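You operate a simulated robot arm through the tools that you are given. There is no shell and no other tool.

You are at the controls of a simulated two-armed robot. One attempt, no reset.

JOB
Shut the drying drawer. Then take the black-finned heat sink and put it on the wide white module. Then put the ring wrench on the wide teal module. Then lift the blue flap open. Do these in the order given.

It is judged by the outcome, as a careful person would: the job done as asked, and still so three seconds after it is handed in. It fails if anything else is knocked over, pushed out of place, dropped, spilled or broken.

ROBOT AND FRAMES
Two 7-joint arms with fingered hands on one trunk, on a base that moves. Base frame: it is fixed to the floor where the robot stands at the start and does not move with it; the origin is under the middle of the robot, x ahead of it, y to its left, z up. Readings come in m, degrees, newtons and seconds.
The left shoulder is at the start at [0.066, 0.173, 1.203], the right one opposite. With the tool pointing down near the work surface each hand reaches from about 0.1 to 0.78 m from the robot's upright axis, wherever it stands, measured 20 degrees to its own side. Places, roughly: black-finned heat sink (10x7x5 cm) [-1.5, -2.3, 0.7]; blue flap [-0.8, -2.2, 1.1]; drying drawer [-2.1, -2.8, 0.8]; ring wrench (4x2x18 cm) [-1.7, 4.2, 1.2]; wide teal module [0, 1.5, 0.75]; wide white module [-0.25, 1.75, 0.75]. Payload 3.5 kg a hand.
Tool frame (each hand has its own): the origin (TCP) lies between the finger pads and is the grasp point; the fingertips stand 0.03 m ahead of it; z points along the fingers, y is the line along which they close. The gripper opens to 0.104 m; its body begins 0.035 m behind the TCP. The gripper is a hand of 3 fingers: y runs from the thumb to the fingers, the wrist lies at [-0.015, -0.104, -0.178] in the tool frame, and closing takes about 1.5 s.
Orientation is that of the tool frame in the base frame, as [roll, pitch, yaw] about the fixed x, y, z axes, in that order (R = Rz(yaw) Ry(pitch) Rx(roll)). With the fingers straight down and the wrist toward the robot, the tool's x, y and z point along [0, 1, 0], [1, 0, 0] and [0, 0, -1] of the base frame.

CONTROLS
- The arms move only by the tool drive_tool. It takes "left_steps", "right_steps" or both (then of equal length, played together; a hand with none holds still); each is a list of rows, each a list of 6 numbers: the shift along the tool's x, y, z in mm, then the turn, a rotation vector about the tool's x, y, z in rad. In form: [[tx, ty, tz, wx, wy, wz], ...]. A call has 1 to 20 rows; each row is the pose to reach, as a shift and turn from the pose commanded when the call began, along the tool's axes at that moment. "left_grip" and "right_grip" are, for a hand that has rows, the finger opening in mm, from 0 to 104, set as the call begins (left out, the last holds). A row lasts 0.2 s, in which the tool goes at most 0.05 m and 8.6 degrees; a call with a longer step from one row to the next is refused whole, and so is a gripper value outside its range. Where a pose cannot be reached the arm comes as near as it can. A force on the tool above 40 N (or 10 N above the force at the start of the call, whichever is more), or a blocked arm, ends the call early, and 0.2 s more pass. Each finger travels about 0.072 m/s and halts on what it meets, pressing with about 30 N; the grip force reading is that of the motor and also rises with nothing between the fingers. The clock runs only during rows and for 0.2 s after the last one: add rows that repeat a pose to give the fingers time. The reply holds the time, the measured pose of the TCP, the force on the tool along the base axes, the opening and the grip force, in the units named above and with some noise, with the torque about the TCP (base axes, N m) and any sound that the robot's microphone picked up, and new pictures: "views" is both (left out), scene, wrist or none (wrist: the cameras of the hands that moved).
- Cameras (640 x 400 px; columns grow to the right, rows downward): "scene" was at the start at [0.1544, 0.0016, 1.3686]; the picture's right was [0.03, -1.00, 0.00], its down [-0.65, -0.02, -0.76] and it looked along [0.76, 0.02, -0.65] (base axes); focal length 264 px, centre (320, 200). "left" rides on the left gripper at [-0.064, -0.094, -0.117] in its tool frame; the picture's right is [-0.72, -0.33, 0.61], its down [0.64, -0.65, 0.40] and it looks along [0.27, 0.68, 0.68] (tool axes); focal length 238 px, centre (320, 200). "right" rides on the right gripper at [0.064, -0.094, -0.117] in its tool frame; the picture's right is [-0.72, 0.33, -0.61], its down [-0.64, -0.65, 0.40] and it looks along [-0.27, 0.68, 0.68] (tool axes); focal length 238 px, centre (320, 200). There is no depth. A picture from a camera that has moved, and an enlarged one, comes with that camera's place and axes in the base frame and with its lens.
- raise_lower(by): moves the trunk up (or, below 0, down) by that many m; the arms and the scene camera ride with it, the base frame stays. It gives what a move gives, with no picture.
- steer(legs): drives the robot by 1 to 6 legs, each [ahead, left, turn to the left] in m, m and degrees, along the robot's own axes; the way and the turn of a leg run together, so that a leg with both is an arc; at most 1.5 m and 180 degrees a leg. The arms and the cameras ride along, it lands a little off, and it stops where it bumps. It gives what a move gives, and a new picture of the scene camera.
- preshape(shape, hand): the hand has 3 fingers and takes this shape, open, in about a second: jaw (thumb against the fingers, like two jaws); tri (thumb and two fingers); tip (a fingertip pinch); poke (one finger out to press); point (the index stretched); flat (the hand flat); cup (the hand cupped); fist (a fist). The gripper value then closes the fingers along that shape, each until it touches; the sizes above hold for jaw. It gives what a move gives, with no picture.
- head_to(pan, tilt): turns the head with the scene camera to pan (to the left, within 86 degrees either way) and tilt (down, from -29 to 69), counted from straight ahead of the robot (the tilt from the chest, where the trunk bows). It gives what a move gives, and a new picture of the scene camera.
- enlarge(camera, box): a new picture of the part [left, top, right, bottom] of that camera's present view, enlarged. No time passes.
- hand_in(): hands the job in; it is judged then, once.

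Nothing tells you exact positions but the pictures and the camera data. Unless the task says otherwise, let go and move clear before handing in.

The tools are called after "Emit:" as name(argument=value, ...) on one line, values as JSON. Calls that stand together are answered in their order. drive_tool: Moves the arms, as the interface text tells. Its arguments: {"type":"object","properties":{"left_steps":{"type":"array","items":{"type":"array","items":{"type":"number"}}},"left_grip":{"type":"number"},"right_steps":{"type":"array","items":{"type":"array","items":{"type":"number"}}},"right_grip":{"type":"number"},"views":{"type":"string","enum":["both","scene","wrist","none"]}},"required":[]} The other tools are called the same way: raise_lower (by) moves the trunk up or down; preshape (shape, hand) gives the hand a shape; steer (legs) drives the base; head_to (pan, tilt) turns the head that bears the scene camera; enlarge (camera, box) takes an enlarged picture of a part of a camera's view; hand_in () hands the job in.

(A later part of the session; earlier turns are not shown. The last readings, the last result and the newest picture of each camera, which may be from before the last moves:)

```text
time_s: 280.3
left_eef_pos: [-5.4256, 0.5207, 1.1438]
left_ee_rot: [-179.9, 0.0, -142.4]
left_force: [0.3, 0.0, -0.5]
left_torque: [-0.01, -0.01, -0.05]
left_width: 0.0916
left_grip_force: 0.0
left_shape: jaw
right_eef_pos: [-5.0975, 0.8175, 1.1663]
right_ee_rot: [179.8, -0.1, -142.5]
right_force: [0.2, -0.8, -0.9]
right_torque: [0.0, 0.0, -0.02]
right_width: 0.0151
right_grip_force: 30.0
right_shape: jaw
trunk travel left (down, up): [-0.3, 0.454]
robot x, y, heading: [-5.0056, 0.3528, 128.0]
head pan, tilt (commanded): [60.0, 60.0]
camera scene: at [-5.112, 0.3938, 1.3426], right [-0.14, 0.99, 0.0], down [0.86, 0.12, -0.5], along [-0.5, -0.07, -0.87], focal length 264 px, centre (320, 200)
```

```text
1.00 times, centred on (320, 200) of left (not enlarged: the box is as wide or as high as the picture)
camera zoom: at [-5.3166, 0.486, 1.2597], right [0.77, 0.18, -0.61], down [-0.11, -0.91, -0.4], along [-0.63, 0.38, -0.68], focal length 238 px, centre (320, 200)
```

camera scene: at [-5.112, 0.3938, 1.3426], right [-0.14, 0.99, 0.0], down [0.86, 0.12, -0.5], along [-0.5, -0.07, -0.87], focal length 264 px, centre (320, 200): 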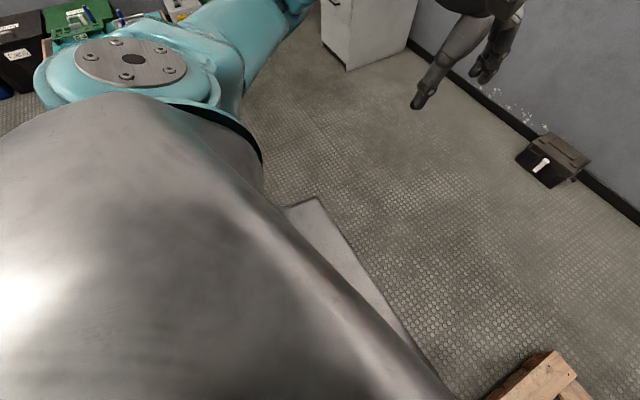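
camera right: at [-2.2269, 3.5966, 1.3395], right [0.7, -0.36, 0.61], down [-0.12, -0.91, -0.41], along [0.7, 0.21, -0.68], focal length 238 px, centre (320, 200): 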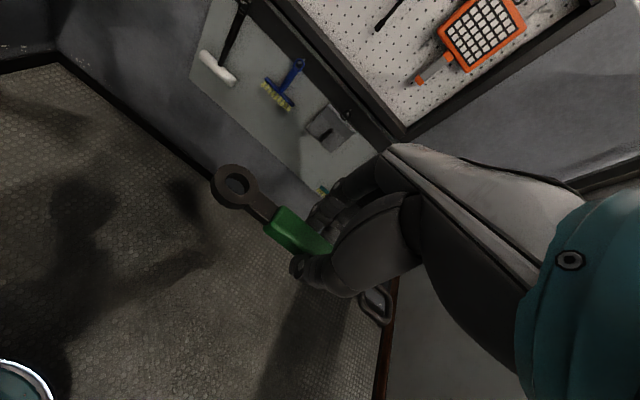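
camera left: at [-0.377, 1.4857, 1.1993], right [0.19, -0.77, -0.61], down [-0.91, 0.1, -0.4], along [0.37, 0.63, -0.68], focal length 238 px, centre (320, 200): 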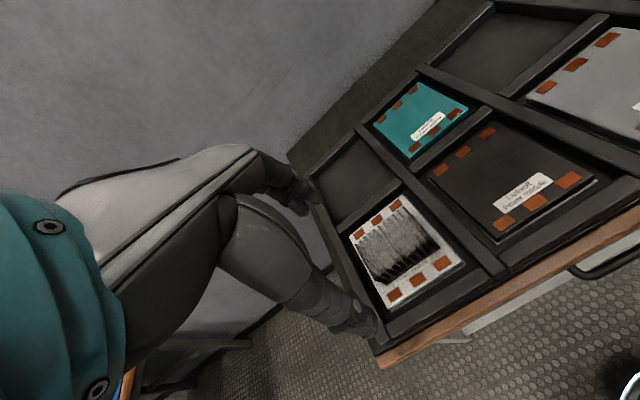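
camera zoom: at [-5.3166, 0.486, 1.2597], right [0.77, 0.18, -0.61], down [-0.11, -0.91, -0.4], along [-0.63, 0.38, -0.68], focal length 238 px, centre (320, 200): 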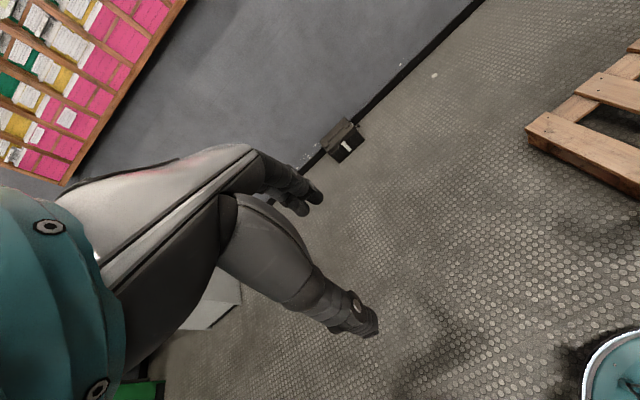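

Pose is as planned. Now the diagonal back through the gap, in two halves.

Emit:
steer(legs=[[-0.147, -0.309, 0]])

```text
time_s: 282.6
left_eef_pos: [-5.0928, 0.5929, 1.1432]
left_ee_rot: [-179.9, 0.0, -142.3]
left_force: [0.0, -0.3, -0.5]
left_torque: [-0.01, 0.01, 0.0]
left_width: 0.0917
left_grip_force: 0.0
left_shape: jaw
right_eef_pos: [-4.7641, 0.891, 1.166]
right_ee_rot: [180.0, -0.3, -142.4]
right_force: [-0.5, -0.5, -1.3]
right_torque: [0.01, 0.01, -0.01]
right_width: 0.0153
right_grip_force: 30.3
right_shape: jaw
trunk travel left (down, up): [-0.3, 0.454]
robot x, y, heading: [-4.6728, 0.425, 128.1]
head pan, tilt (commanded): [60.0, 60.0]
camera scene: at [-4.779, 0.4679, 1.3426], right [-0.14, 0.99, 0.0], down [0.86, 0.12, -0.5], along [-0.5, -0.07, -0.87], focal length 264 px, centre (320, 200)
```

scene: 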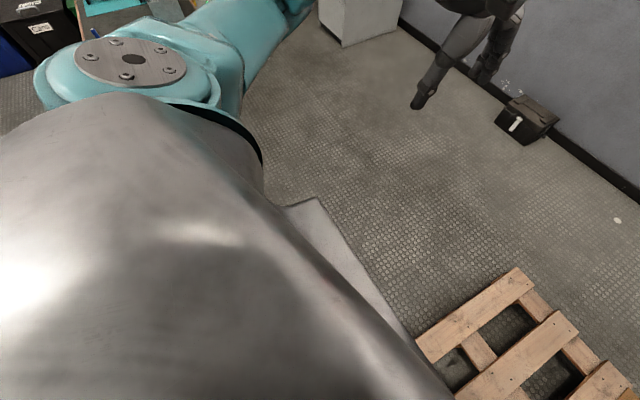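

Emit:
steer(legs=[[-0.128, -0.277, 0], [-0.524, 0.055, 0]])

```text
time_s: 287.3
left_eef_pos: [-4.5183, 0.2209, 1.1438]
left_ee_rot: [-179.9, 0.0, -142.5]
left_force: [0.1, -0.7, -0.8]
left_torque: [0.03, 0.04, 0.01]
left_width: 0.0918
left_grip_force: 0.0
left_shape: jaw
right_eef_pos: [-4.1899, 0.517, 1.1672]
right_ee_rot: [179.9, -0.1, -142.5]
right_force: [-0.1, -1.5, -0.1]
right_torque: [0.01, 0.03, -0.02]
right_width: 0.0152
right_grip_force: 30.1
right_shape: jaw
trunk travel left (down, up): [-0.3, 0.454]
robot x, y, heading: [-4.0928, 0.0494, 128.3]
head pan, tilt (commanded): [60.0, 60.0]
camera scene: at [-4.2043, 0.0939, 1.3426], right [-0.14, 0.99, 0.0], down [0.86, 0.12, -0.5], along [-0.5, -0.07, -0.87], focal length 264 px, centre (320, 200)
```

scene: 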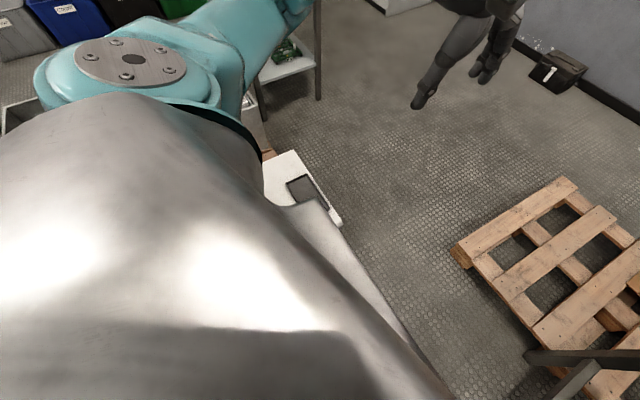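

Through the gap safely. I'll back out to the aisle and strafe along it toward the front bench, keeping my hands over clear floor.

Emit:
steer(legs=[[-0.652, -0.075, 0]])

Emit:
head_to(pan=-60, tilt=30)

```text
time_s: 290.9
left_eef_pos: [-4.0595, -0.2425, 1.1436]
left_ee_rot: [180.0, 0.0, -142.5]
left_force: [0.6, 0.6, 0.6]
left_torque: [0.02, -0.02, 0.0]
left_width: 0.092
left_grip_force: 0.0
left_shape: jaw
right_eef_pos: [-3.7305, 0.0535, 1.1675]
right_ee_rot: [-179.9, -0.1, -142.6]
right_force: [-0.1, -0.3, -1.4]
right_torque: [0.01, 0.0, -0.01]
right_width: 0.0153
right_grip_force: 30.5
right_shape: jaw
trunk travel left (down, up): [-0.3, 0.454]
robot x, y, heading: [-3.6366, -0.4158, 128.0]
head pan, tilt (commanded): [60.0, 60.0]
camera scene: at [-3.7458, -0.3702, 1.3426], right [-0.14, 0.99, 0.0], down [0.86, 0.12, -0.5], along [-0.5, -0.07, -0.87], focal length 264 px, centre (320, 200)
```

scene: 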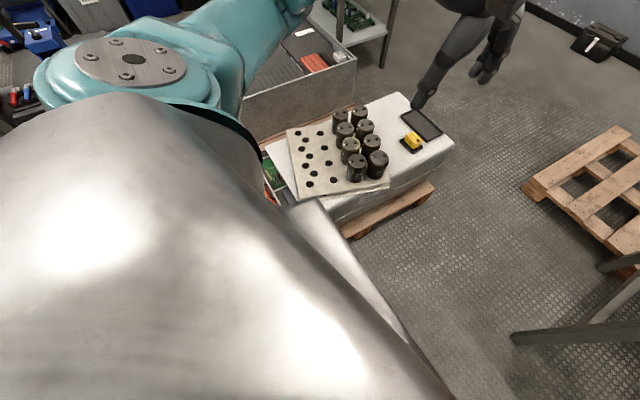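

```text
time_s: 292.9
left_eef_pos: [-4.0599, -0.244, 1.1439]
left_ee_rot: [-179.9, 0.1, -142.4]
left_force: [0.4, 0.3, 0.1]
left_torque: [0.01, 0.0, 0.01]
left_width: 0.0919
left_grip_force: 0.0
left_shape: jaw
right_eef_pos: [-3.7307, 0.054, 1.1658]
right_ee_rot: [-180.0, -0.1, -142.6]
right_force: [-0.3, 0.3, -2.2]
right_torque: [-0.01, 0.01, 0.0]
right_width: 0.0154
right_grip_force: 29.8
right_shape: jaw
trunk travel left (down, up): [-0.3, 0.454]
robot x, y, heading: [-3.6406, -0.4163, 128.2]
head pan, tilt (commanded): [-60.0, 30.0]
camera scene: at [-3.6462, -0.2768, 1.3847], right [0.93, -0.37, 0.0], down [-0.19, -0.46, -0.87], along [0.32, 0.8, -0.5], focal length 264 px, centre (320, 200)
```

scene: 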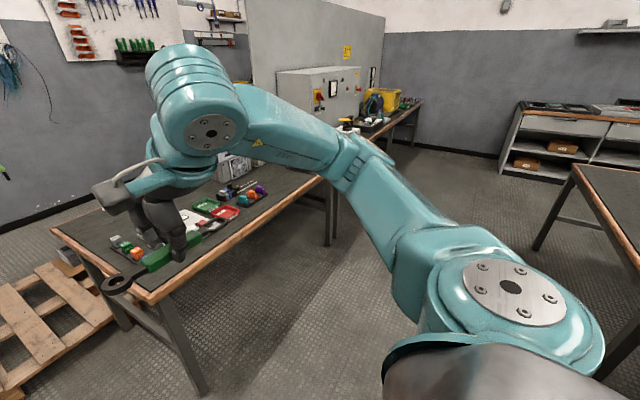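

Emit:
steer(legs=[[0.01, -1.45, 0]])

Emit:
steer(legs=[[0.01, -1.45, 0]])

```text
time_s: 300.2
left_eef_pos: [-2.9062, 0.6629, 1.144]
left_ee_rot: [-179.9, 0.1, -143.4]
left_force: [-0.3, 1.2, -0.1]
left_torque: [0.03, -0.02, 0.0]
left_width: 0.092
left_grip_force: 0.0
left_shape: jaw
right_eef_pos: [-2.5729, 0.9534, 1.1657]
right_ee_rot: [179.9, -0.1, -143.4]
right_force: [-0.1, -0.6, -1.0]
right_torque: [0.01, 0.0, -0.02]
right_width: 0.0153
right_grip_force: 30.7
right_shape: jaw
trunk travel left (down, up): [-0.3, 0.454]
robot x, y, heading: [-2.4864, 0.4843, 127.2]
head pan, tilt (commanded): [-60.0, 30.0]
camera scene: at [-2.4931, 0.6221, 1.3847], right [0.92, -0.39, 0.0], down [-0.19, -0.46, -0.87], along [0.34, 0.8, -0.5], focal length 264 px, centre (320, 200)
```

scene: 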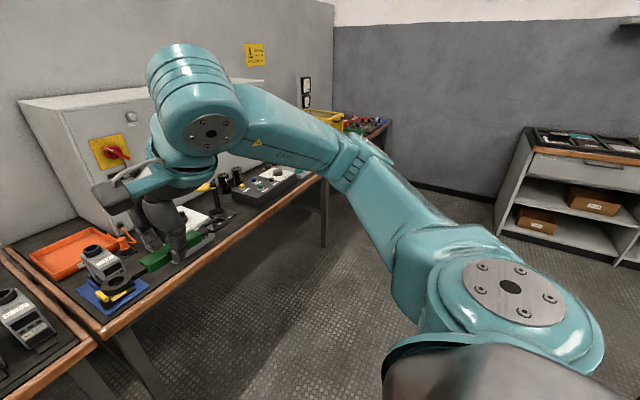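

```text
time_s: 307.4
left_eef_pos: [-1.7562, 1.5457, 1.1435]
left_ee_rot: [-179.9, 0.0, -143.4]
left_force: [-0.1, 0.3, -0.3]
left_torque: [0.0, -0.03, 0.0]
left_width: 0.0919
left_grip_force: 0.0
left_shape: jaw
right_eef_pos: [-1.4214, 1.8375, 1.1668]
right_ee_rot: [-180.0, -0.1, -143.4]
right_force: [0.1, 0.1, -1.5]
right_torque: [-0.04, -0.02, -0.03]
right_width: 0.0152
right_grip_force: 30.2
right_shape: jaw
trunk travel left (down, up): [-0.3, 0.454]
robot x, y, heading: [-1.3402, 1.3663, 127.2]
head pan, tilt (commanded): [-60.0, 30.0]
camera scene: at [-1.3424, 1.506, 1.3847], right [0.92, -0.39, 0.0], down [-0.19, -0.46, -0.87], along [0.34, 0.8, -0.5], focal length 264 px, centre (320, 200)
```

scene: 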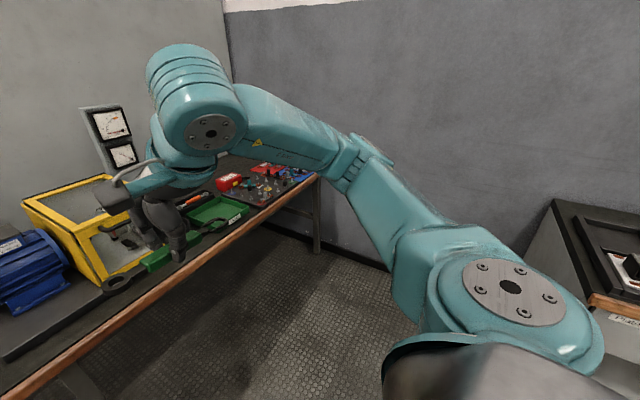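

I'm opposite the front bench's left end. I'll turn right to face it, shift into line with the teal module and come closer.

Emit:
steer(legs=[[0, 0, -88.9], [0.2, -0.43, 0]])

Emit:
head_to(pan=-5, tilt=45)

```text
time_s: 314.0
left_eef_pos: [-0.7432, 1.5769, 1.1433]
left_ee_rot: [-179.9, 0.0, 127.9]
left_force: [-0.4, -0.6, 0.9]
left_torque: [-0.01, -0.01, -0.04]
left_width: 0.0918
left_grip_force: 0.1
left_shape: jaw
right_eef_pos: [-0.4449, 1.2497, 1.1664]
right_ee_rot: [179.9, -0.1, 127.8]
right_force: [0.4, -0.5, 0.0]
right_torque: [-0.01, 0.01, -0.05]
right_width: 0.0151
right_grip_force: 29.9
right_shape: jaw
trunk travel left (down, up): [-0.3, 0.454]
robot x, y, heading: [-0.9103, 1.1515, 38.5]
head pan, tilt (commanded): [-60.0, 30.0]
camera scene: at [-0.7724, 1.1634, 1.3846], right [-0.37, -0.93, 0.0], down [-0.47, 0.18, -0.87], along [0.8, -0.32, -0.5], focal length 264 px, centre (320, 200)
```

scene: 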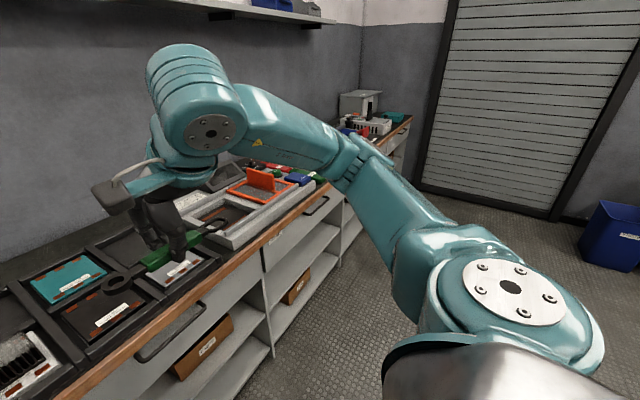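

```text
time_s: 315.2
left_eef_pos: [-0.7442, 1.5782, 1.1446]
left_ee_rot: [-179.8, -0.1, 127.9]
left_force: [0.5, 0.2, -0.5]
left_torque: [-0.02, -0.01, -0.03]
left_width: 0.0918
left_grip_force: 0.0
left_shape: jaw
right_eef_pos: [-0.4445, 1.249, 1.1665]
right_ee_rot: [179.9, -0.2, 127.8]
right_force: [0.4, -0.1, -0.2]
right_torque: [0.0, 0.01, 0.02]
right_width: 0.015
right_grip_force: 29.9
right_shape: jaw
trunk travel left (down, up): [-0.3, 0.454]
robot x, y, heading: [-0.911, 1.1533, 38.3]
head pan, tilt (commanded): [-5.0, 45.0]
camera scene: at [-0.789, 1.2416, 1.3621], right [0.55, -0.84, 0.0], down [-0.59, -0.39, -0.71], along [0.59, 0.39, -0.71], focal length 264 px, centre (320, 200)
```

scene: 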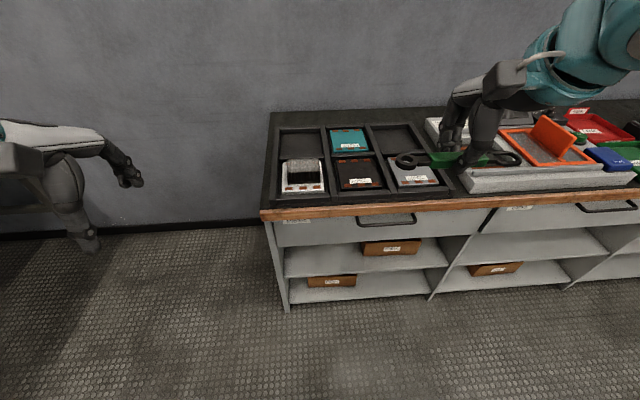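

Emit:
steer(legs=[[0.28, 0, 0]])

Emit:
head_to(pan=-10, tilt=48)

Emit:
enlarge(camera="scene", box=[220, 100, 420, 260])

Emit:
enlarge(camera="right", box=[0, 0, 640, 400])

```text
time_s: 317.2
left_eef_pos: [-0.5246, 1.7509, 1.1421]
left_ee_rot: [-180.0, 0.0, 127.9]
left_force: [-0.2, 0.2, 0.3]
left_torque: [0.01, 0.0, 0.04]
left_width: 0.0917
left_grip_force: 0.3
left_shape: jaw
right_eef_pos: [-0.226, 1.4239, 1.166]
right_ee_rot: [179.9, -0.1, 127.7]
right_force: [0.2, 0.6, -1.2]
right_torque: [-0.01, 0.03, 0.03]
right_width: 0.0152
right_grip_force: 29.8
right_shape: jaw
trunk travel left (down, up): [-0.3, 0.454]
robot x, y, heading: [-0.6953, 1.3273, 38.4]
head pan, tilt (commanded): [-5.0, 45.0]
camera scene: at [-0.5699, 1.415, 1.362], right [0.55, -0.84, 0.0], down [-0.59, -0.39, -0.71], along [0.59, 0.39, -0.71], focal length 264 px, centre (320, 200)
```

scene: 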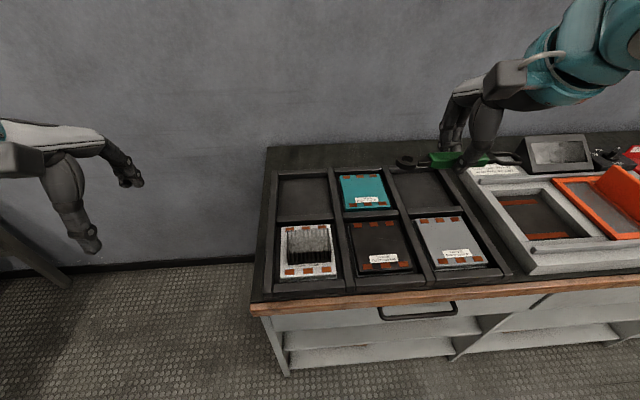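

```text
time_s: 317.8
left_eef_pos: [-0.5259, 1.7501, 1.1431]
left_ee_rot: [-180.0, 0.0, 128.0]
left_force: [0.4, -0.5, -0.1]
left_torque: [0.01, 0.0, 0.02]
left_width: 0.0917
left_grip_force: 0.0
left_shape: jaw
right_eef_pos: [-0.2263, 1.4228, 1.1669]
right_ee_rot: [-179.9, -0.1, 127.8]
right_force: [0.3, 0.0, -0.8]
right_torque: [0.0, 0.02, 0.02]
right_width: 0.0152
right_grip_force: 30.3
right_shape: jaw
trunk travel left (down, up): [-0.3, 0.454]
robot x, y, heading: [-0.6946, 1.3264, 38.4]
head pan, tilt (commanded): [-10.0, 48.0]
camera scene: at [-0.5693, 1.4071, 1.3579], right [0.47, -0.88, 0.0], down [-0.65, -0.35, -0.67], along [0.59, 0.32, -0.74], focal length 264 px, centre (320, 200)
```

scene: 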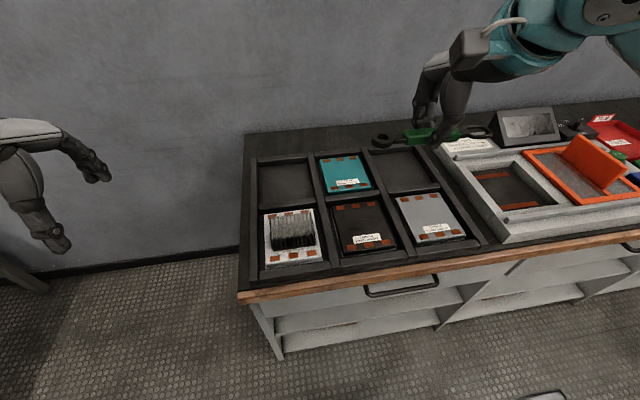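

```text
2.50 times, centred on (320, 180) of scene
camera zoom: at [-0.5693, 1.4071, 1.3579], right [0.47, -0.88, 0.0], down [-0.65, -0.35, -0.67], along [0.59, 0.32, -0.74], focal length 659 px, centre (320, 250)
```

zoom: 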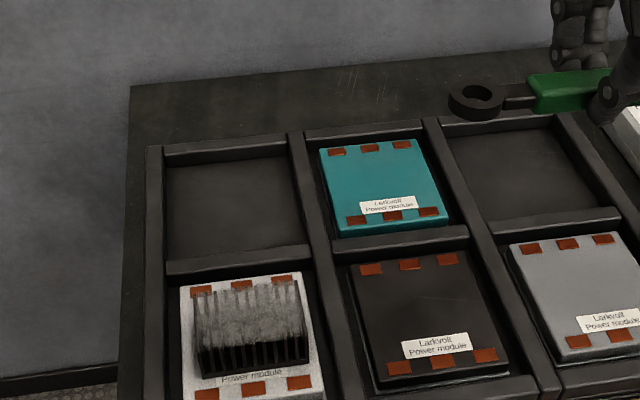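

```text
1.00 times, centred on (320, 200) of right (not enlarged: the box is as wide or as high as the picture)
camera zoom: at [-0.3392, 1.4143, 1.2839], right [0.7, -0.37, 0.61], down [-0.12, -0.91, -0.41], along [0.7, 0.21, -0.68], focal length 238 px, centre (320, 200)
```

zoom: 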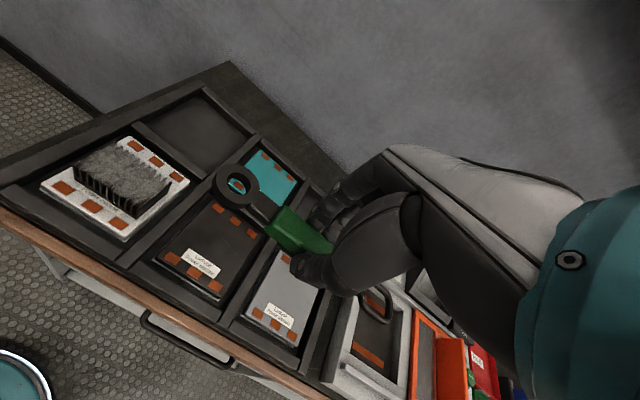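

The teal module's centre is at about (-0.022, 1.617), 12×14.5 cm in a 14×16 cm well, so the 18 cm wrench should lie diagonally on it. I'll move 8 cm closer, then bring the wrench above the module turned about 52°.

Emit:
steer(legs=[[0.08, 0, 0]])

Emit:
drive_tool(right_steps=[[3, 25, 0, 0, 0, -0.113], [7, 50, 0, 0, 0, -0.227], [10, 75, 0, 0, 0, -0.34], [14, 100, 0, 0, 0, -0.454], [17, 125, 0, 0, 0, -0.567], [21, 150, 10, 0, 0, -0.681], [24, 175, 30, 0, 0, -0.794], [28, 195, 60, 0, 0, -0.908], [28, 195, 95, 0, 0, -0.908], [28, 195, 130, 0, 0, -0.908], [28, 195, 165, 0, 0, -0.908], [28, 195, 190, 0, 0, -0.908], [28, 195, 190, 0, 0, -0.908]], right_grip=0)

Emit:
enlarge(camera="scene", box=[240, 100, 440, 260])

```text
time_s: 318.9
left_eef_pos: [-0.461, 1.7999, 1.1428]
left_ee_rot: [-179.9, 0.1, 128.0]
left_force: [0.2, 0.4, -0.3]
left_torque: [-0.03, 0.02, -0.02]
left_width: 0.092
left_grip_force: 0.0
left_shape: jaw
right_eef_pos: [-0.164, 1.4734, 1.1655]
right_ee_rot: [180.0, -0.1, 127.8]
right_force: [0.1, 0.6, -0.6]
right_torque: [-0.04, 0.02, -0.01]
right_width: 0.0152
right_grip_force: 30.0
right_shape: jaw
trunk travel left (down, up): [-0.3, 0.454]
robot x, y, heading: [-0.6289, 1.3747, 38.4]
head pan, tilt (commanded): [-10.0, 48.0]
camera scene: at [-0.5061, 1.4571, 1.3578], right [0.47, -0.88, 0.0], down [-0.65, -0.35, -0.67], along [0.59, 0.32, -0.74], focal length 264 px, centre (320, 200)
```

scene: 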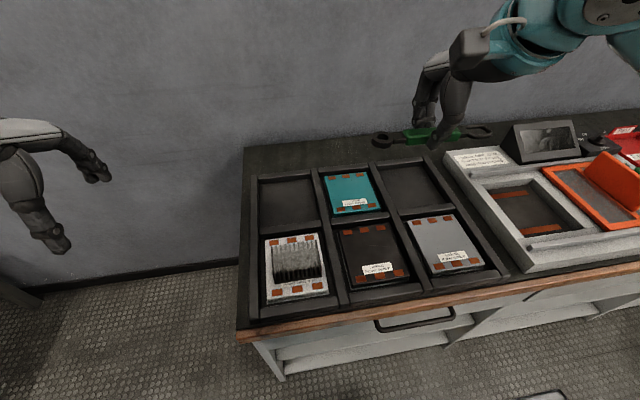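

```text
time_s: 321.7
left_eef_pos: [-0.4624, 1.7971, 1.1445]
left_ee_rot: [179.9, 0.0, 128.0]
left_force: [-0.6, -0.7, -0.1]
left_torque: [0.02, 0.0, 0.02]
left_width: 0.0917
left_grip_force: 0.1
left_shape: jaw
right_eef_pos: [-0.1271, 1.5764, 1.0392]
right_ee_rot: [179.2, -0.1, 177.3]
right_force: [0.3, 0.2, -1.7]
right_torque: [0.02, -0.01, -0.05]
right_width: 0.0151
right_grip_force: 30.1
right_shape: jaw
right hand out of reach, approached as far as the arm can: row 6, 7, 8, 9, 10, 11, 12, 13
trunk travel left (down, up): [-0.3, 0.454]
robot x, y, heading: [-0.6341, 1.3775, 38.5]
head pan, tilt (commanded): [-10.0, 48.0]
camera scene: at [-0.5074, 1.4533, 1.3582], right [0.47, -0.88, 0.0], down [-0.65, -0.35, -0.67], along [0.59, 0.32, -0.74], focal length 264 px, centre (320, 200)
camera right: at [-0.1951, 1.4825, 1.1545], right [0.73, 0.28, 0.62], down [0.61, -0.68, -0.41], along [0.3, 0.68, -0.67], focal length 238 px, centre (320, 200)
```

scene: 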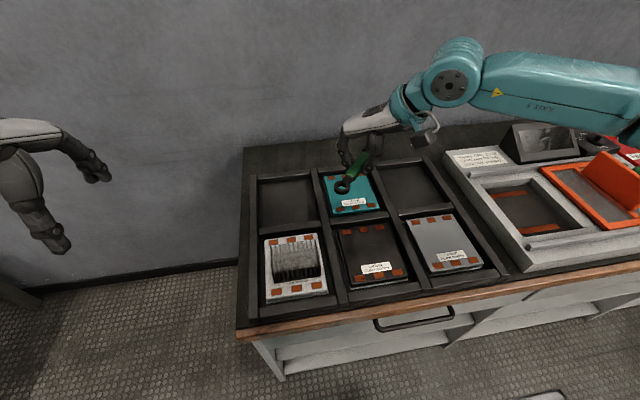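
right: 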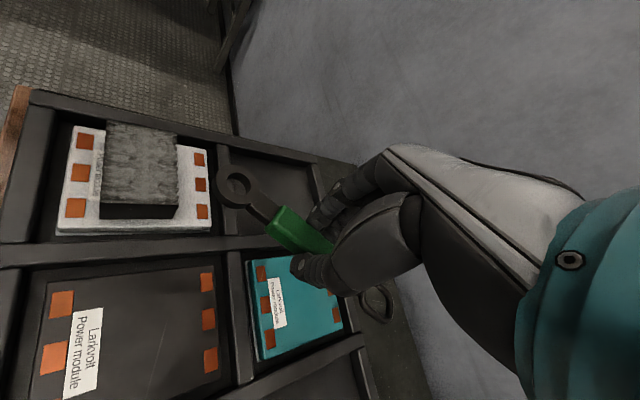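

```text
2.50 times, centred on (340, 180) of scene
camera zoom: at [-0.5074, 1.4533, 1.3582], right [0.47, -0.88, 0.0], down [-0.65, -0.35, -0.67], along [0.59, 0.32, -0.74], focal length 659 px, centre (270, 250)
```

zoom: 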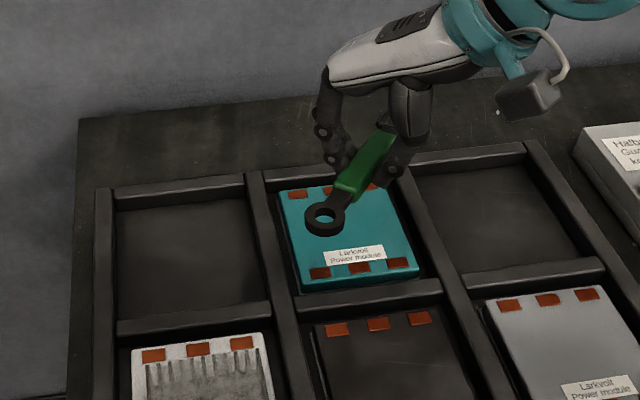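

The arm can't reach far enough with that hand twist. I'll raise the hand and try the opposite diagonal instead.

Emit:
drive_tool(right_steps=[[0, 0, -20, 0, 0, 0.13], [0, -5, -40, 0, 0, 0.26], [0, -10, -60, 0, 0, 0.39], [0, -15, -80, 0, 0, 0.52], [0, -20, -90, 0, 0, 0.65], [0, -20, -90, 0, 0, 0.78], [0, -20, -90, 0, 0, 0.91], [0, -20, -90, 0, 0, 1.04], [0, -20, -90, 0, 0, 1.17], [0, -20, -90, 0, 0, 1.3], [0, -20, -90, 0, 0, 1.43], [0, -20, -90, 0, 0, 1.56], [0, -20, -90, 0, 0, 1.69], [0, -20, -90, 0, 0, 1.77], [0, -20, -90, 0, 0, 1.77]], right_grip=0)

```text
time_s: 324.9
left_eef_pos: [-0.4622, 1.7997, 1.1435]
left_ee_rot: [-179.9, 0.0, 127.9]
left_force: [0.7, -0.7, 0.1]
left_torque: [0.0, 0.03, 0.06]
left_width: 0.0921
left_grip_force: 0.0
left_shape: jaw
right_eef_pos: [-0.1284, 1.5591, 1.1264]
right_ee_rot: [-179.9, -0.1, 78.3]
right_force: [0.0, -0.1, -1.4]
right_torque: [0.01, 0.03, 0.01]
right_width: 0.0149
right_grip_force: 30.5
right_shape: jaw
trunk travel left (down, up): [-0.3, 0.454]
robot x, y, heading: [-0.6328, 1.3774, 38.4]
head pan, tilt (commanded): [-10.0, 48.0]
camera scene: at [-0.5069, 1.4564, 1.3579], right [0.47, -0.88, 0.0], down [-0.65, -0.35, -0.67], along [0.59, 0.32, -0.74], focal length 264 px, centre (320, 200)
camera right: at [-0.2059, 1.6391, 1.2433], right [0.17, -0.77, 0.61], down [-0.77, -0.49, -0.4], along [0.61, -0.4, -0.68], focal length 238 px, centre (320, 200)
```

scene: 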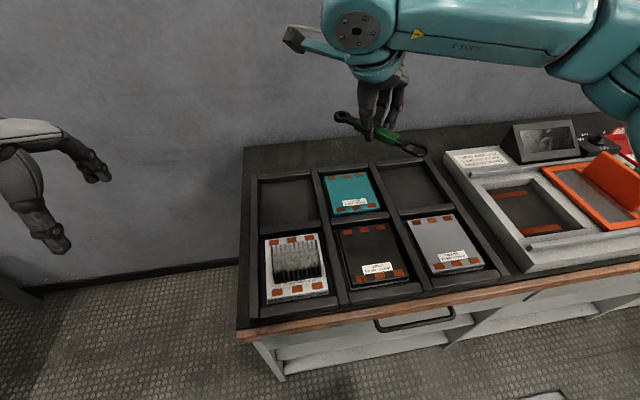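
right: 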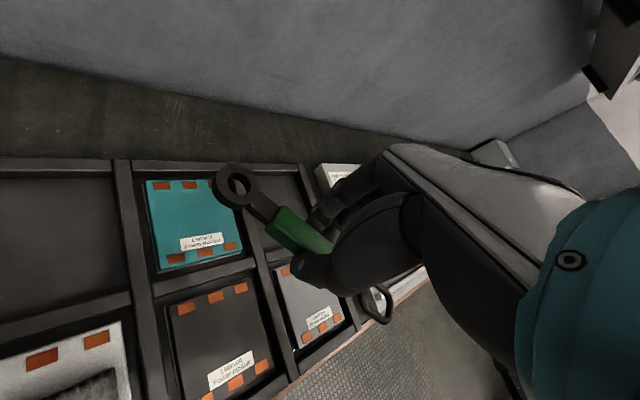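

That diagonal works without limits. I'll move over the teal module at this height and then check from above.

Emit:
drive_tool(right_steps=[[16, 18, 0, 0, 0, 0.005], [32, 36, 0, 0, 0, 0.01], [48, 54, 0, 0, 0, 0.015], [64, 72, 10, 0, 0, 0.02], [80, 90, 30, 0, 0, 0.025], [82, 92, 60, 0, 0, 0.03], [82, 92, 95, 0, 0, 0.03], [82, 92, 130, 0, 0, 0.03], [82, 92, 150, 0, 0, 0.03], [82, 92, 150, 0, 0, 0.03]], right_grip=0)

Emit:
enlarge(camera="scene", box=[240, 100, 440, 260])

Emit:
enlarge(camera="right", box=[140, 120, 420, 340])

```text
time_s: 327.1
left_eef_pos: [-0.4624, 1.7995, 1.144]
left_ee_rot: [-180.0, 0.0, 127.9]
left_force: [-0.1, -0.4, 0.0]
left_torque: [0.0, 0.0, -0.02]
left_width: 0.092
left_grip_force: 0.1
left_shape: jaw
right_eef_pos: [-0.0214, 1.6212, 0.9766]
right_ee_rot: [-179.9, -0.1, 76.7]
right_force: [0.4, 0.1, -1.7]
right_torque: [0.01, -0.01, 0.02]
right_width: 0.0149
right_grip_force: 30.5
right_shape: jaw
trunk travel left (down, up): [-0.3, 0.454]
robot x, y, heading: [-0.6341, 1.3752, 38.3]
head pan, tilt (commanded): [-10.0, 48.0]
camera scene: at [-0.507, 1.4564, 1.3579], right [0.47, -0.88, 0.0], down [-0.65, -0.35, -0.67], along [0.59, 0.32, -0.74], focal length 264 px, centre (320, 200)
camera right: at [-0.0971, 1.7041, 1.0939], right [0.15, -0.78, 0.61], down [-0.78, -0.47, -0.4], along [0.6, -0.42, -0.68], focal length 238 px, centre (320, 200)
```

scene: 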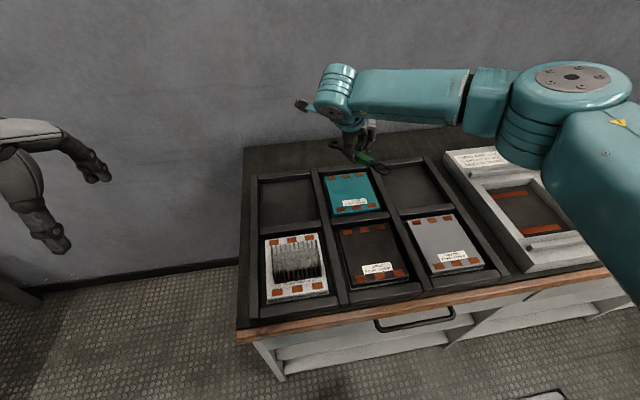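
right: 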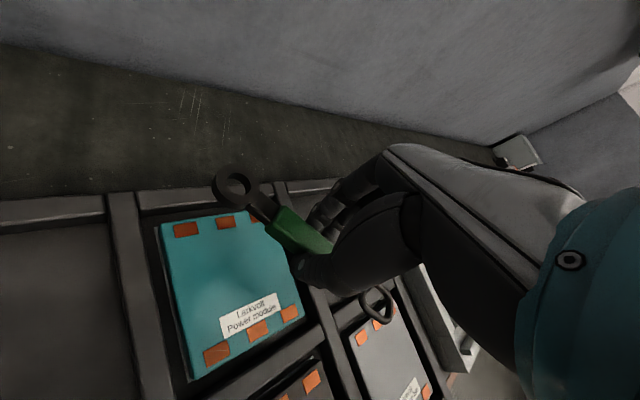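

```text
2.50 times, centred on (340, 180) of scene
camera zoom: at [-0.507, 1.4564, 1.3579], right [0.47, -0.88, 0.0], down [-0.65, -0.35, -0.67], along [0.59, 0.32, -0.74], focal length 659 px, centre (270, 250)
```

zoom: 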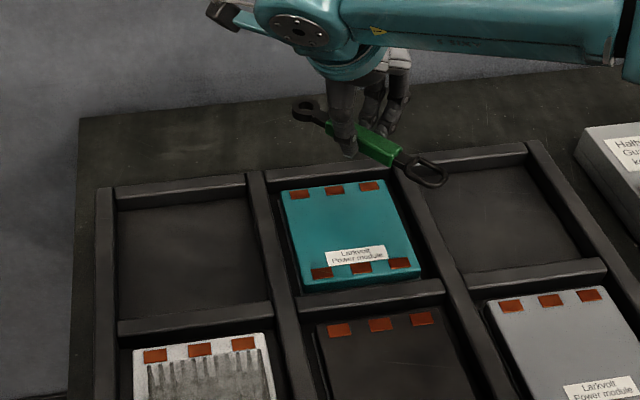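

```text
1.82 times, centred on (280, 230) of right
camera zoom: at [-0.0971, 1.7041, 1.0939], right [0.15, -0.78, 0.61], down [-0.78, -0.47, -0.4], along [0.6, -0.42, -0.68], focal length 433 px, centre (393, 146)
```

zoom: 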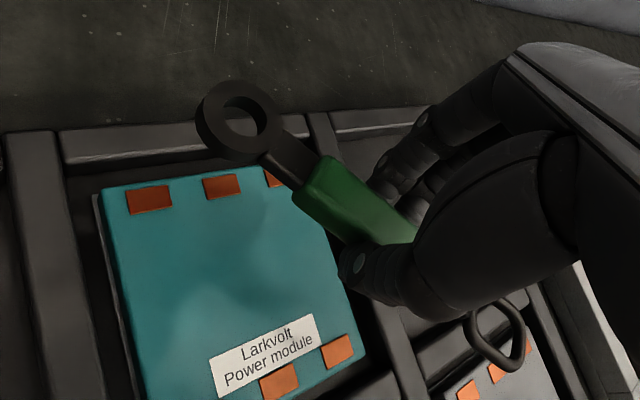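

The wrench lies exactly along the module's diagonal; I'll shift 10 mm to centre it and lower to just above the module.

Emit:
drive_tool(right_steps=[[5, 1, 0, 0, 0, 0], [10, 2, 15, 0, 0, 0], [10, 2, 35, 0, 0, 0], [10, 2, 55, 0, 0, 0], [10, 2, 75, 0, 0, 0], [10, 2, 88, 0, 0, 0], [10, 2, 95, 0, 0, 0], [10, 2, 95, 0, 0, 0]], right_grip=0, views="wrist")

Emit:
enlarge(camera="scene", box=[280, 120, 420, 230])

```text
time_s: 328.9
left_eef_pos: [-0.4626, 1.8, 1.1437]
left_ee_rot: [-179.9, -0.1, 127.9]
left_force: [-0.3, 0.5, -0.3]
left_torque: [0.01, 0.02, 0.05]
left_width: 0.0919
left_grip_force: 0.0
left_shape: jaw
right_eef_pos: [-0.0175, 1.631, 0.8802]
right_ee_rot: [-179.9, 0.0, 76.8]
right_force: [0.2, -0.2, -1.7]
right_torque: [-0.03, 0.01, 0.02]
right_width: 0.0152
right_grip_force: 29.8
right_shape: jaw
trunk travel left (down, up): [-0.3, 0.454]
robot x, y, heading: [-0.6318, 1.3736, 38.1]
head pan, tilt (commanded): [-10.0, 48.0]
camera right: at [-0.093, 1.7132, 0.9979], right [0.15, -0.78, 0.61], down [-0.78, -0.47, -0.4], along [0.6, -0.42, -0.68], focal length 238 px, centre (320, 200)
```

right: 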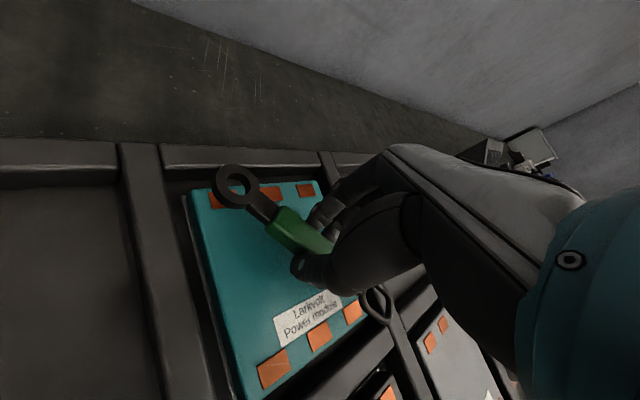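

```text
3.64 times, centred on (350, 175) of scene
camera zoom: at [-0.5069, 1.4564, 1.3579], right [0.47, -0.88, 0.0], down [-0.65, -0.35, -0.67], along [0.59, 0.32, -0.74], focal length 958 px, centre (211, 291)
```

zoom: 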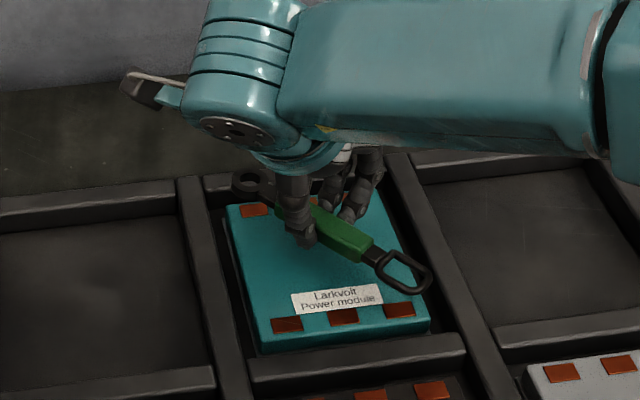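

Well placed; I'll nudge 5 mm left for symmetry and lower in small steps, feeling for contact.

Emit:
drive_tool(right_steps=[[3, -4, 2, 0, 0, 0], [3, -4, 5, 0, 0, 0], [3, -4, 8, 0, 0, 0], [3, -4, 10, 0, 0, 0], [3, -4, 10, 0, 0, 0]], right_grip=0, views="none")

Emit:
drive_tool(right_steps=[[0, 0, 2, 0, 0, 0], [0, 0, 4, 0, 0, 0], [0, 0, 4, 0, 0, 0]], right_grip=0, views="none")

Emit:
enlarge(camera="scene", box=[280, 120, 420, 230])

```text
time_s: 330.1
left_eef_pos: [-0.464, 1.8003, 1.1435]
left_ee_rot: [-179.9, 0.0, 127.8]
left_force: [-0.2, 0.2, 0.5]
left_torque: [-0.01, -0.01, -0.02]
left_width: 0.0919
left_grip_force: 0.1
left_shape: jaw
right_eef_pos: [-0.0195, 1.6349, 0.8696]
right_ee_rot: [-179.9, -0.1, 76.7]
right_force: [0.3, -0.4, -1.4]
right_torque: [-0.02, 0.04, 0.01]
right_width: 0.0153
right_grip_force: 30.1
right_shape: jaw
trunk travel left (down, up): [-0.3, 0.454]
robot x, y, heading: [-0.6295, 1.3755, 38.6]
head pan, tilt (commanded): [-10.0, 48.0]
```

```text
time_s: 330.9
left_eef_pos: [-0.4627, 1.7997, 1.1429]
left_ee_rot: [-179.8, 0.1, 128.0]
left_force: [0.2, -0.5, 0.1]
left_torque: [0.04, 0.01, -0.02]
left_width: 0.092
left_grip_force: 0.2
left_shape: jaw
right_eef_pos: [-0.0191, 1.6344, 0.867]
right_ee_rot: [-179.9, -0.1, 76.7]
right_force: [0.4, 0.3, -0.9]
right_torque: [-0.01, 0.0, 0.0]
right_width: 0.0149
right_grip_force: 29.9
right_shape: jaw
trunk travel left (down, up): [-0.3, 0.454]
robot x, y, heading: [-0.6325, 1.3776, 38.3]
head pan, tilt (commanded): [-10.0, 48.0]
```

```text
3.64 times, centred on (350, 175) of scene
camera zoom: at [-0.5069, 1.4565, 1.3579], right [0.47, -0.88, 0.0], down [-0.65, -0.35, -0.67], along [0.59, 0.32, -0.74], focal length 958 px, centre (211, 291)
```

zoom: 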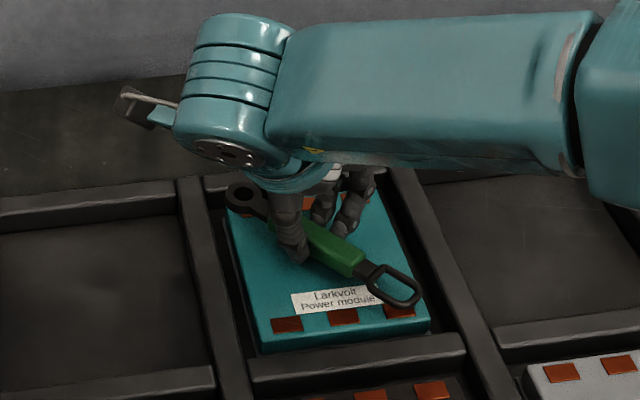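

Emit:
drive_tool(right_steps=[[0, 0, 2, 0, 0, 0], [0, 0, 3, 0, 0, 0], [0, 0, 3, 0, 0, 0]], right_grip=0, views="none")

Emit:
drive_tool(right_steps=[[0, 0, 2, 0, 0, 0], [0, 0, 3, 0, 0, 0], [0, 0, 3, 0, 0, 0]], right_grip=0, views="none")

Emit:
enlarge(camera="scene", box=[280, 120, 420, 230])

```text
time_s: 331.7
left_eef_pos: [-0.4619, 1.7986, 1.1439]
left_ee_rot: [-179.9, 0.0, 128.0]
left_force: [-0.2, -0.3, -0.2]
left_torque: [0.01, 0.01, 0.02]
left_width: 0.0919
left_grip_force: 0.1
left_shape: jaw
right_eef_pos: [-0.0203, 1.6354, 0.8638]
right_ee_rot: [-179.9, 0.0, 76.7]
right_force: [-0.5, 0.7, -1.5]
right_torque: [-0.02, -0.03, 0.0]
right_width: 0.0149
right_grip_force: 30.0
right_shape: jaw
trunk travel left (down, up): [-0.3, 0.454]
robot x, y, heading: [-0.6294, 1.3798, 38.3]
head pan, tilt (commanded): [-10.0, 48.0]
```

```text
time_s: 332.5
left_eef_pos: [-0.4624, 1.8002, 1.1433]
left_ee_rot: [-179.9, 0.1, 127.9]
left_force: [0.0, 0.4, -0.3]
left_torque: [0.01, 0.0, -0.02]
left_width: 0.0921
left_grip_force: 0.1
left_shape: jaw
right_eef_pos: [-0.0193, 1.6343, 0.8613]
right_ee_rot: [-179.9, -0.2, 76.7]
right_force: [-0.4, -1.4, -1.6]
right_torque: [-0.01, 0.0, -0.03]
right_width: 0.0147
right_grip_force: 29.8
right_shape: jaw
trunk travel left (down, up): [-0.3, 0.454]
robot x, y, heading: [-0.6293, 1.3723, 38.4]
head pan, tilt (commanded): [-10.0, 48.0]
```

```text
3.64 times, centred on (350, 175) of scene
camera zoom: at [-0.5069, 1.4565, 1.3579], right [0.47, -0.88, 0.0], down [-0.65, -0.35, -0.67], along [0.59, 0.32, -0.74], focal length 958 px, centre (211, 291)
```

zoom: 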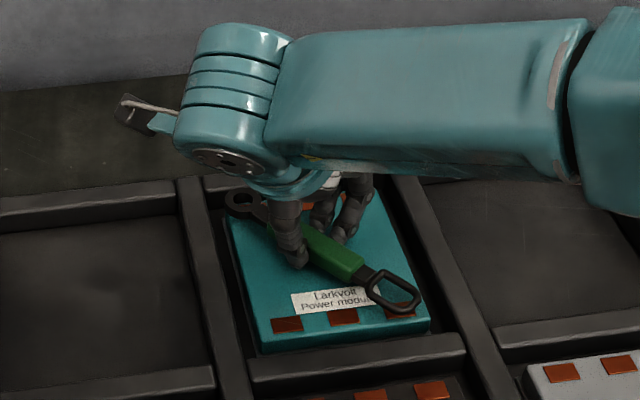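

Emit:
drive_tool(right_steps=[[0, 0, 2, 0, 0, 0], [0, 0, 3, 0, 0, 0], [0, 0, 3, 0, 0, 0]], right_grip=0, views="none")

Emit:
drive_tool(right_steps=[[0, 0, 2, 0, 0, 0], [0, 0, 3, 0, 0, 0], [0, 0, 3, 0, 0, 0]], right_grip=0, views="none")

Emit:
enlarge(camera="scene", box=[280, 120, 420, 230])

```text
time_s: 333.3
left_eef_pos: [-0.4634, 1.7999, 1.1441]
left_ee_rot: [180.0, 0.1, 127.9]
left_force: [-0.6, 0.3, -0.4]
left_torque: [-0.01, -0.04, -0.03]
left_width: 0.0921
left_grip_force: 0.1
left_shape: jaw
right_eef_pos: [-0.02, 1.634, 0.8591]
right_ee_rot: [-180.0, -0.3, 76.8]
right_force: [-0.1, 0.6, 6.5]
right_torque: [0.06, 0.09, -0.04]
right_width: 0.0151
right_grip_force: 29.8
right_shape: jaw
trunk travel left (down, up): [-0.3, 0.454]
robot x, y, heading: [-0.634, 1.3738, 38.5]
head pan, tilt (commanded): [-10.0, 48.0]
```

```text
time_s: 334.1
left_eef_pos: [-0.4651, 1.7984, 1.1447]
left_ee_rot: [179.9, 0.0, 127.9]
left_force: [0.9, -0.1, -0.2]
left_torque: [0.02, 0.0, 0.02]
left_width: 0.0922
left_grip_force: 0.1
left_shape: jaw
right_eef_pos: [-0.0203, 1.6345, 0.8596]
right_ee_rot: [179.8, -0.3, 76.7]
right_force: [0.7, -0.1, 25.2]
right_torque: [0.2, 0.22, 0.03]
right_width: 0.0152
right_grip_force: 29.9
right_shape: jaw
trunk travel left (down, up): [-0.3, 0.454]
robot x, y, heading: [-0.6363, 1.3789, 38.5]
head pan, tilt (commanded): [-10.0, 48.0]
```

```text
3.64 times, centred on (350, 175) of scene
camera zoom: at [-0.5094, 1.4553, 1.3584], right [0.47, -0.88, 0.0], down [-0.65, -0.35, -0.67], along [0.59, 0.32, -0.74], focal length 958 px, centre (211, 291)
```

zoom: 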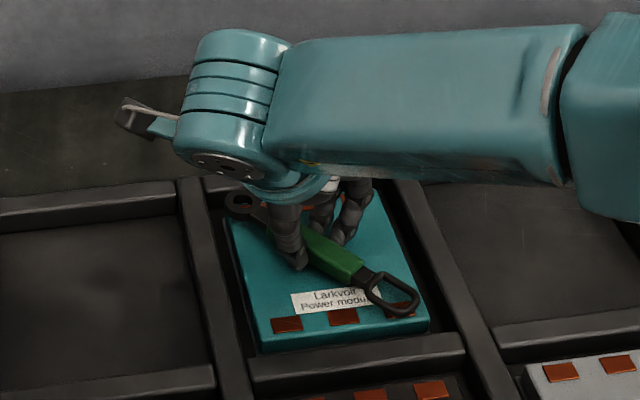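

Contact is made (25 N). I'll ease off, then open the fingers gently.

Emit:
drive_tool(right_steps=[[0, 0, -2, 0, 0, 0], [0, 0, -4, 0, 0, 0], [0, 0, -4, 0, 0, 0]], right_grip=0, views="none")

Emit:
drive_tool(right_steps=[[0, 0, 0, 0, 0, 0], [0, 0, 0, 0, 0, 0], [0, 0, 0, 0, 0, 0], [0, 0, 0, 0, 0, 0]], right_grip=44)

Emit:
enlarge(camera="scene", box=[280, 120, 420, 230])

```text
time_s: 334.9
left_eef_pos: [-0.4633, 1.7989, 1.1442]
left_ee_rot: [-180.0, 0.0, 127.9]
left_force: [0.0, -0.3, 0.4]
left_torque: [0.02, 0.02, 0.0]
left_width: 0.0918
left_grip_force: 0.2
left_shape: jaw
right_eef_pos: [-0.0213, 1.6345, 0.8579]
right_ee_rot: [-179.9, -0.1, 76.6]
right_force: [1.6, 2.9, 9.0]
right_torque: [0.17, -0.08, 0.02]
right_width: 0.0153
right_grip_force: 30.2
right_shape: jaw
trunk travel left (down, up): [-0.3, 0.454]
robot x, y, heading: [-0.6346, 1.3772, 38.6]
head pan, tilt (commanded): [-10.0, 48.0]
```

```text
time_s: 335.9
left_eef_pos: [-0.4628, 1.7987, 1.1436]
left_ee_rot: [180.0, 0.0, 127.9]
left_force: [-1.1, 1.1, 0.0]
left_torque: [0.0, -0.02, -0.04]
left_width: 0.092
left_grip_force: 0.0
left_shape: jaw
right_eef_pos: [-0.0212, 1.6343, 0.8593]
right_ee_rot: [-179.9, -0.2, 76.7]
right_force: [0.0, -0.8, 3.0]
right_torque: [-0.01, -0.04, -0.01]
right_width: 0.043
right_grip_force: 0.0
right_shape: jaw
trunk travel left (down, up): [-0.3, 0.454]
robot x, y, heading: [-0.6311, 1.374, 38.3]
head pan, tilt (commanded): [-10.0, 48.0]
camera scene: at [-0.5074, 1.4563, 1.3579], right [0.47, -0.88, 0.0], down [-0.65, -0.35, -0.67], along [0.59, 0.32, -0.74], focal length 264 px, centre (320, 200)
camera right: at [-0.0965, 1.7165, 0.9764], right [0.15, -0.78, 0.61], down [-0.78, -0.47, -0.4], along [0.6, -0.42, -0.68], focal length 238 px, centre (320, 200)
```

scene: 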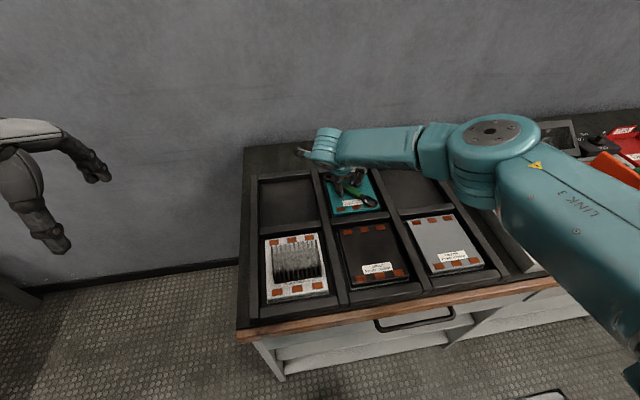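
right: 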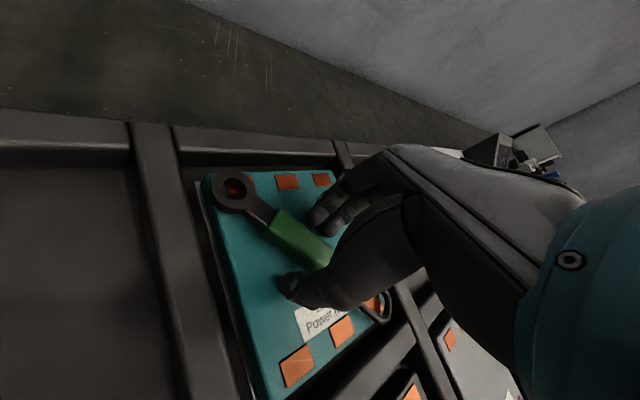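

```text
3.64 times, centred on (350, 175) of scene
camera zoom: at [-0.5074, 1.4563, 1.3579], right [0.47, -0.88, 0.0], down [-0.65, -0.35, -0.67], along [0.59, 0.32, -0.74], focal length 958 px, centre (211, 291)
```

zoom: 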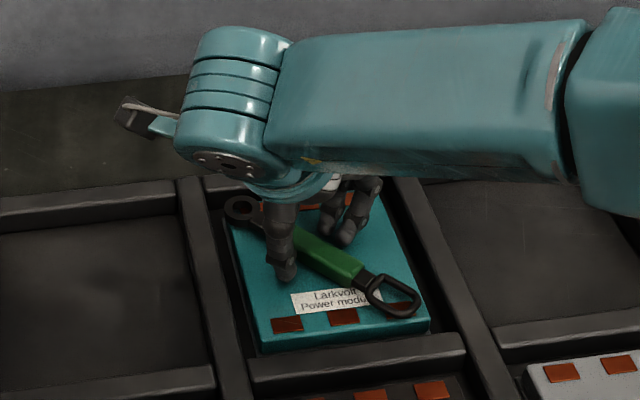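

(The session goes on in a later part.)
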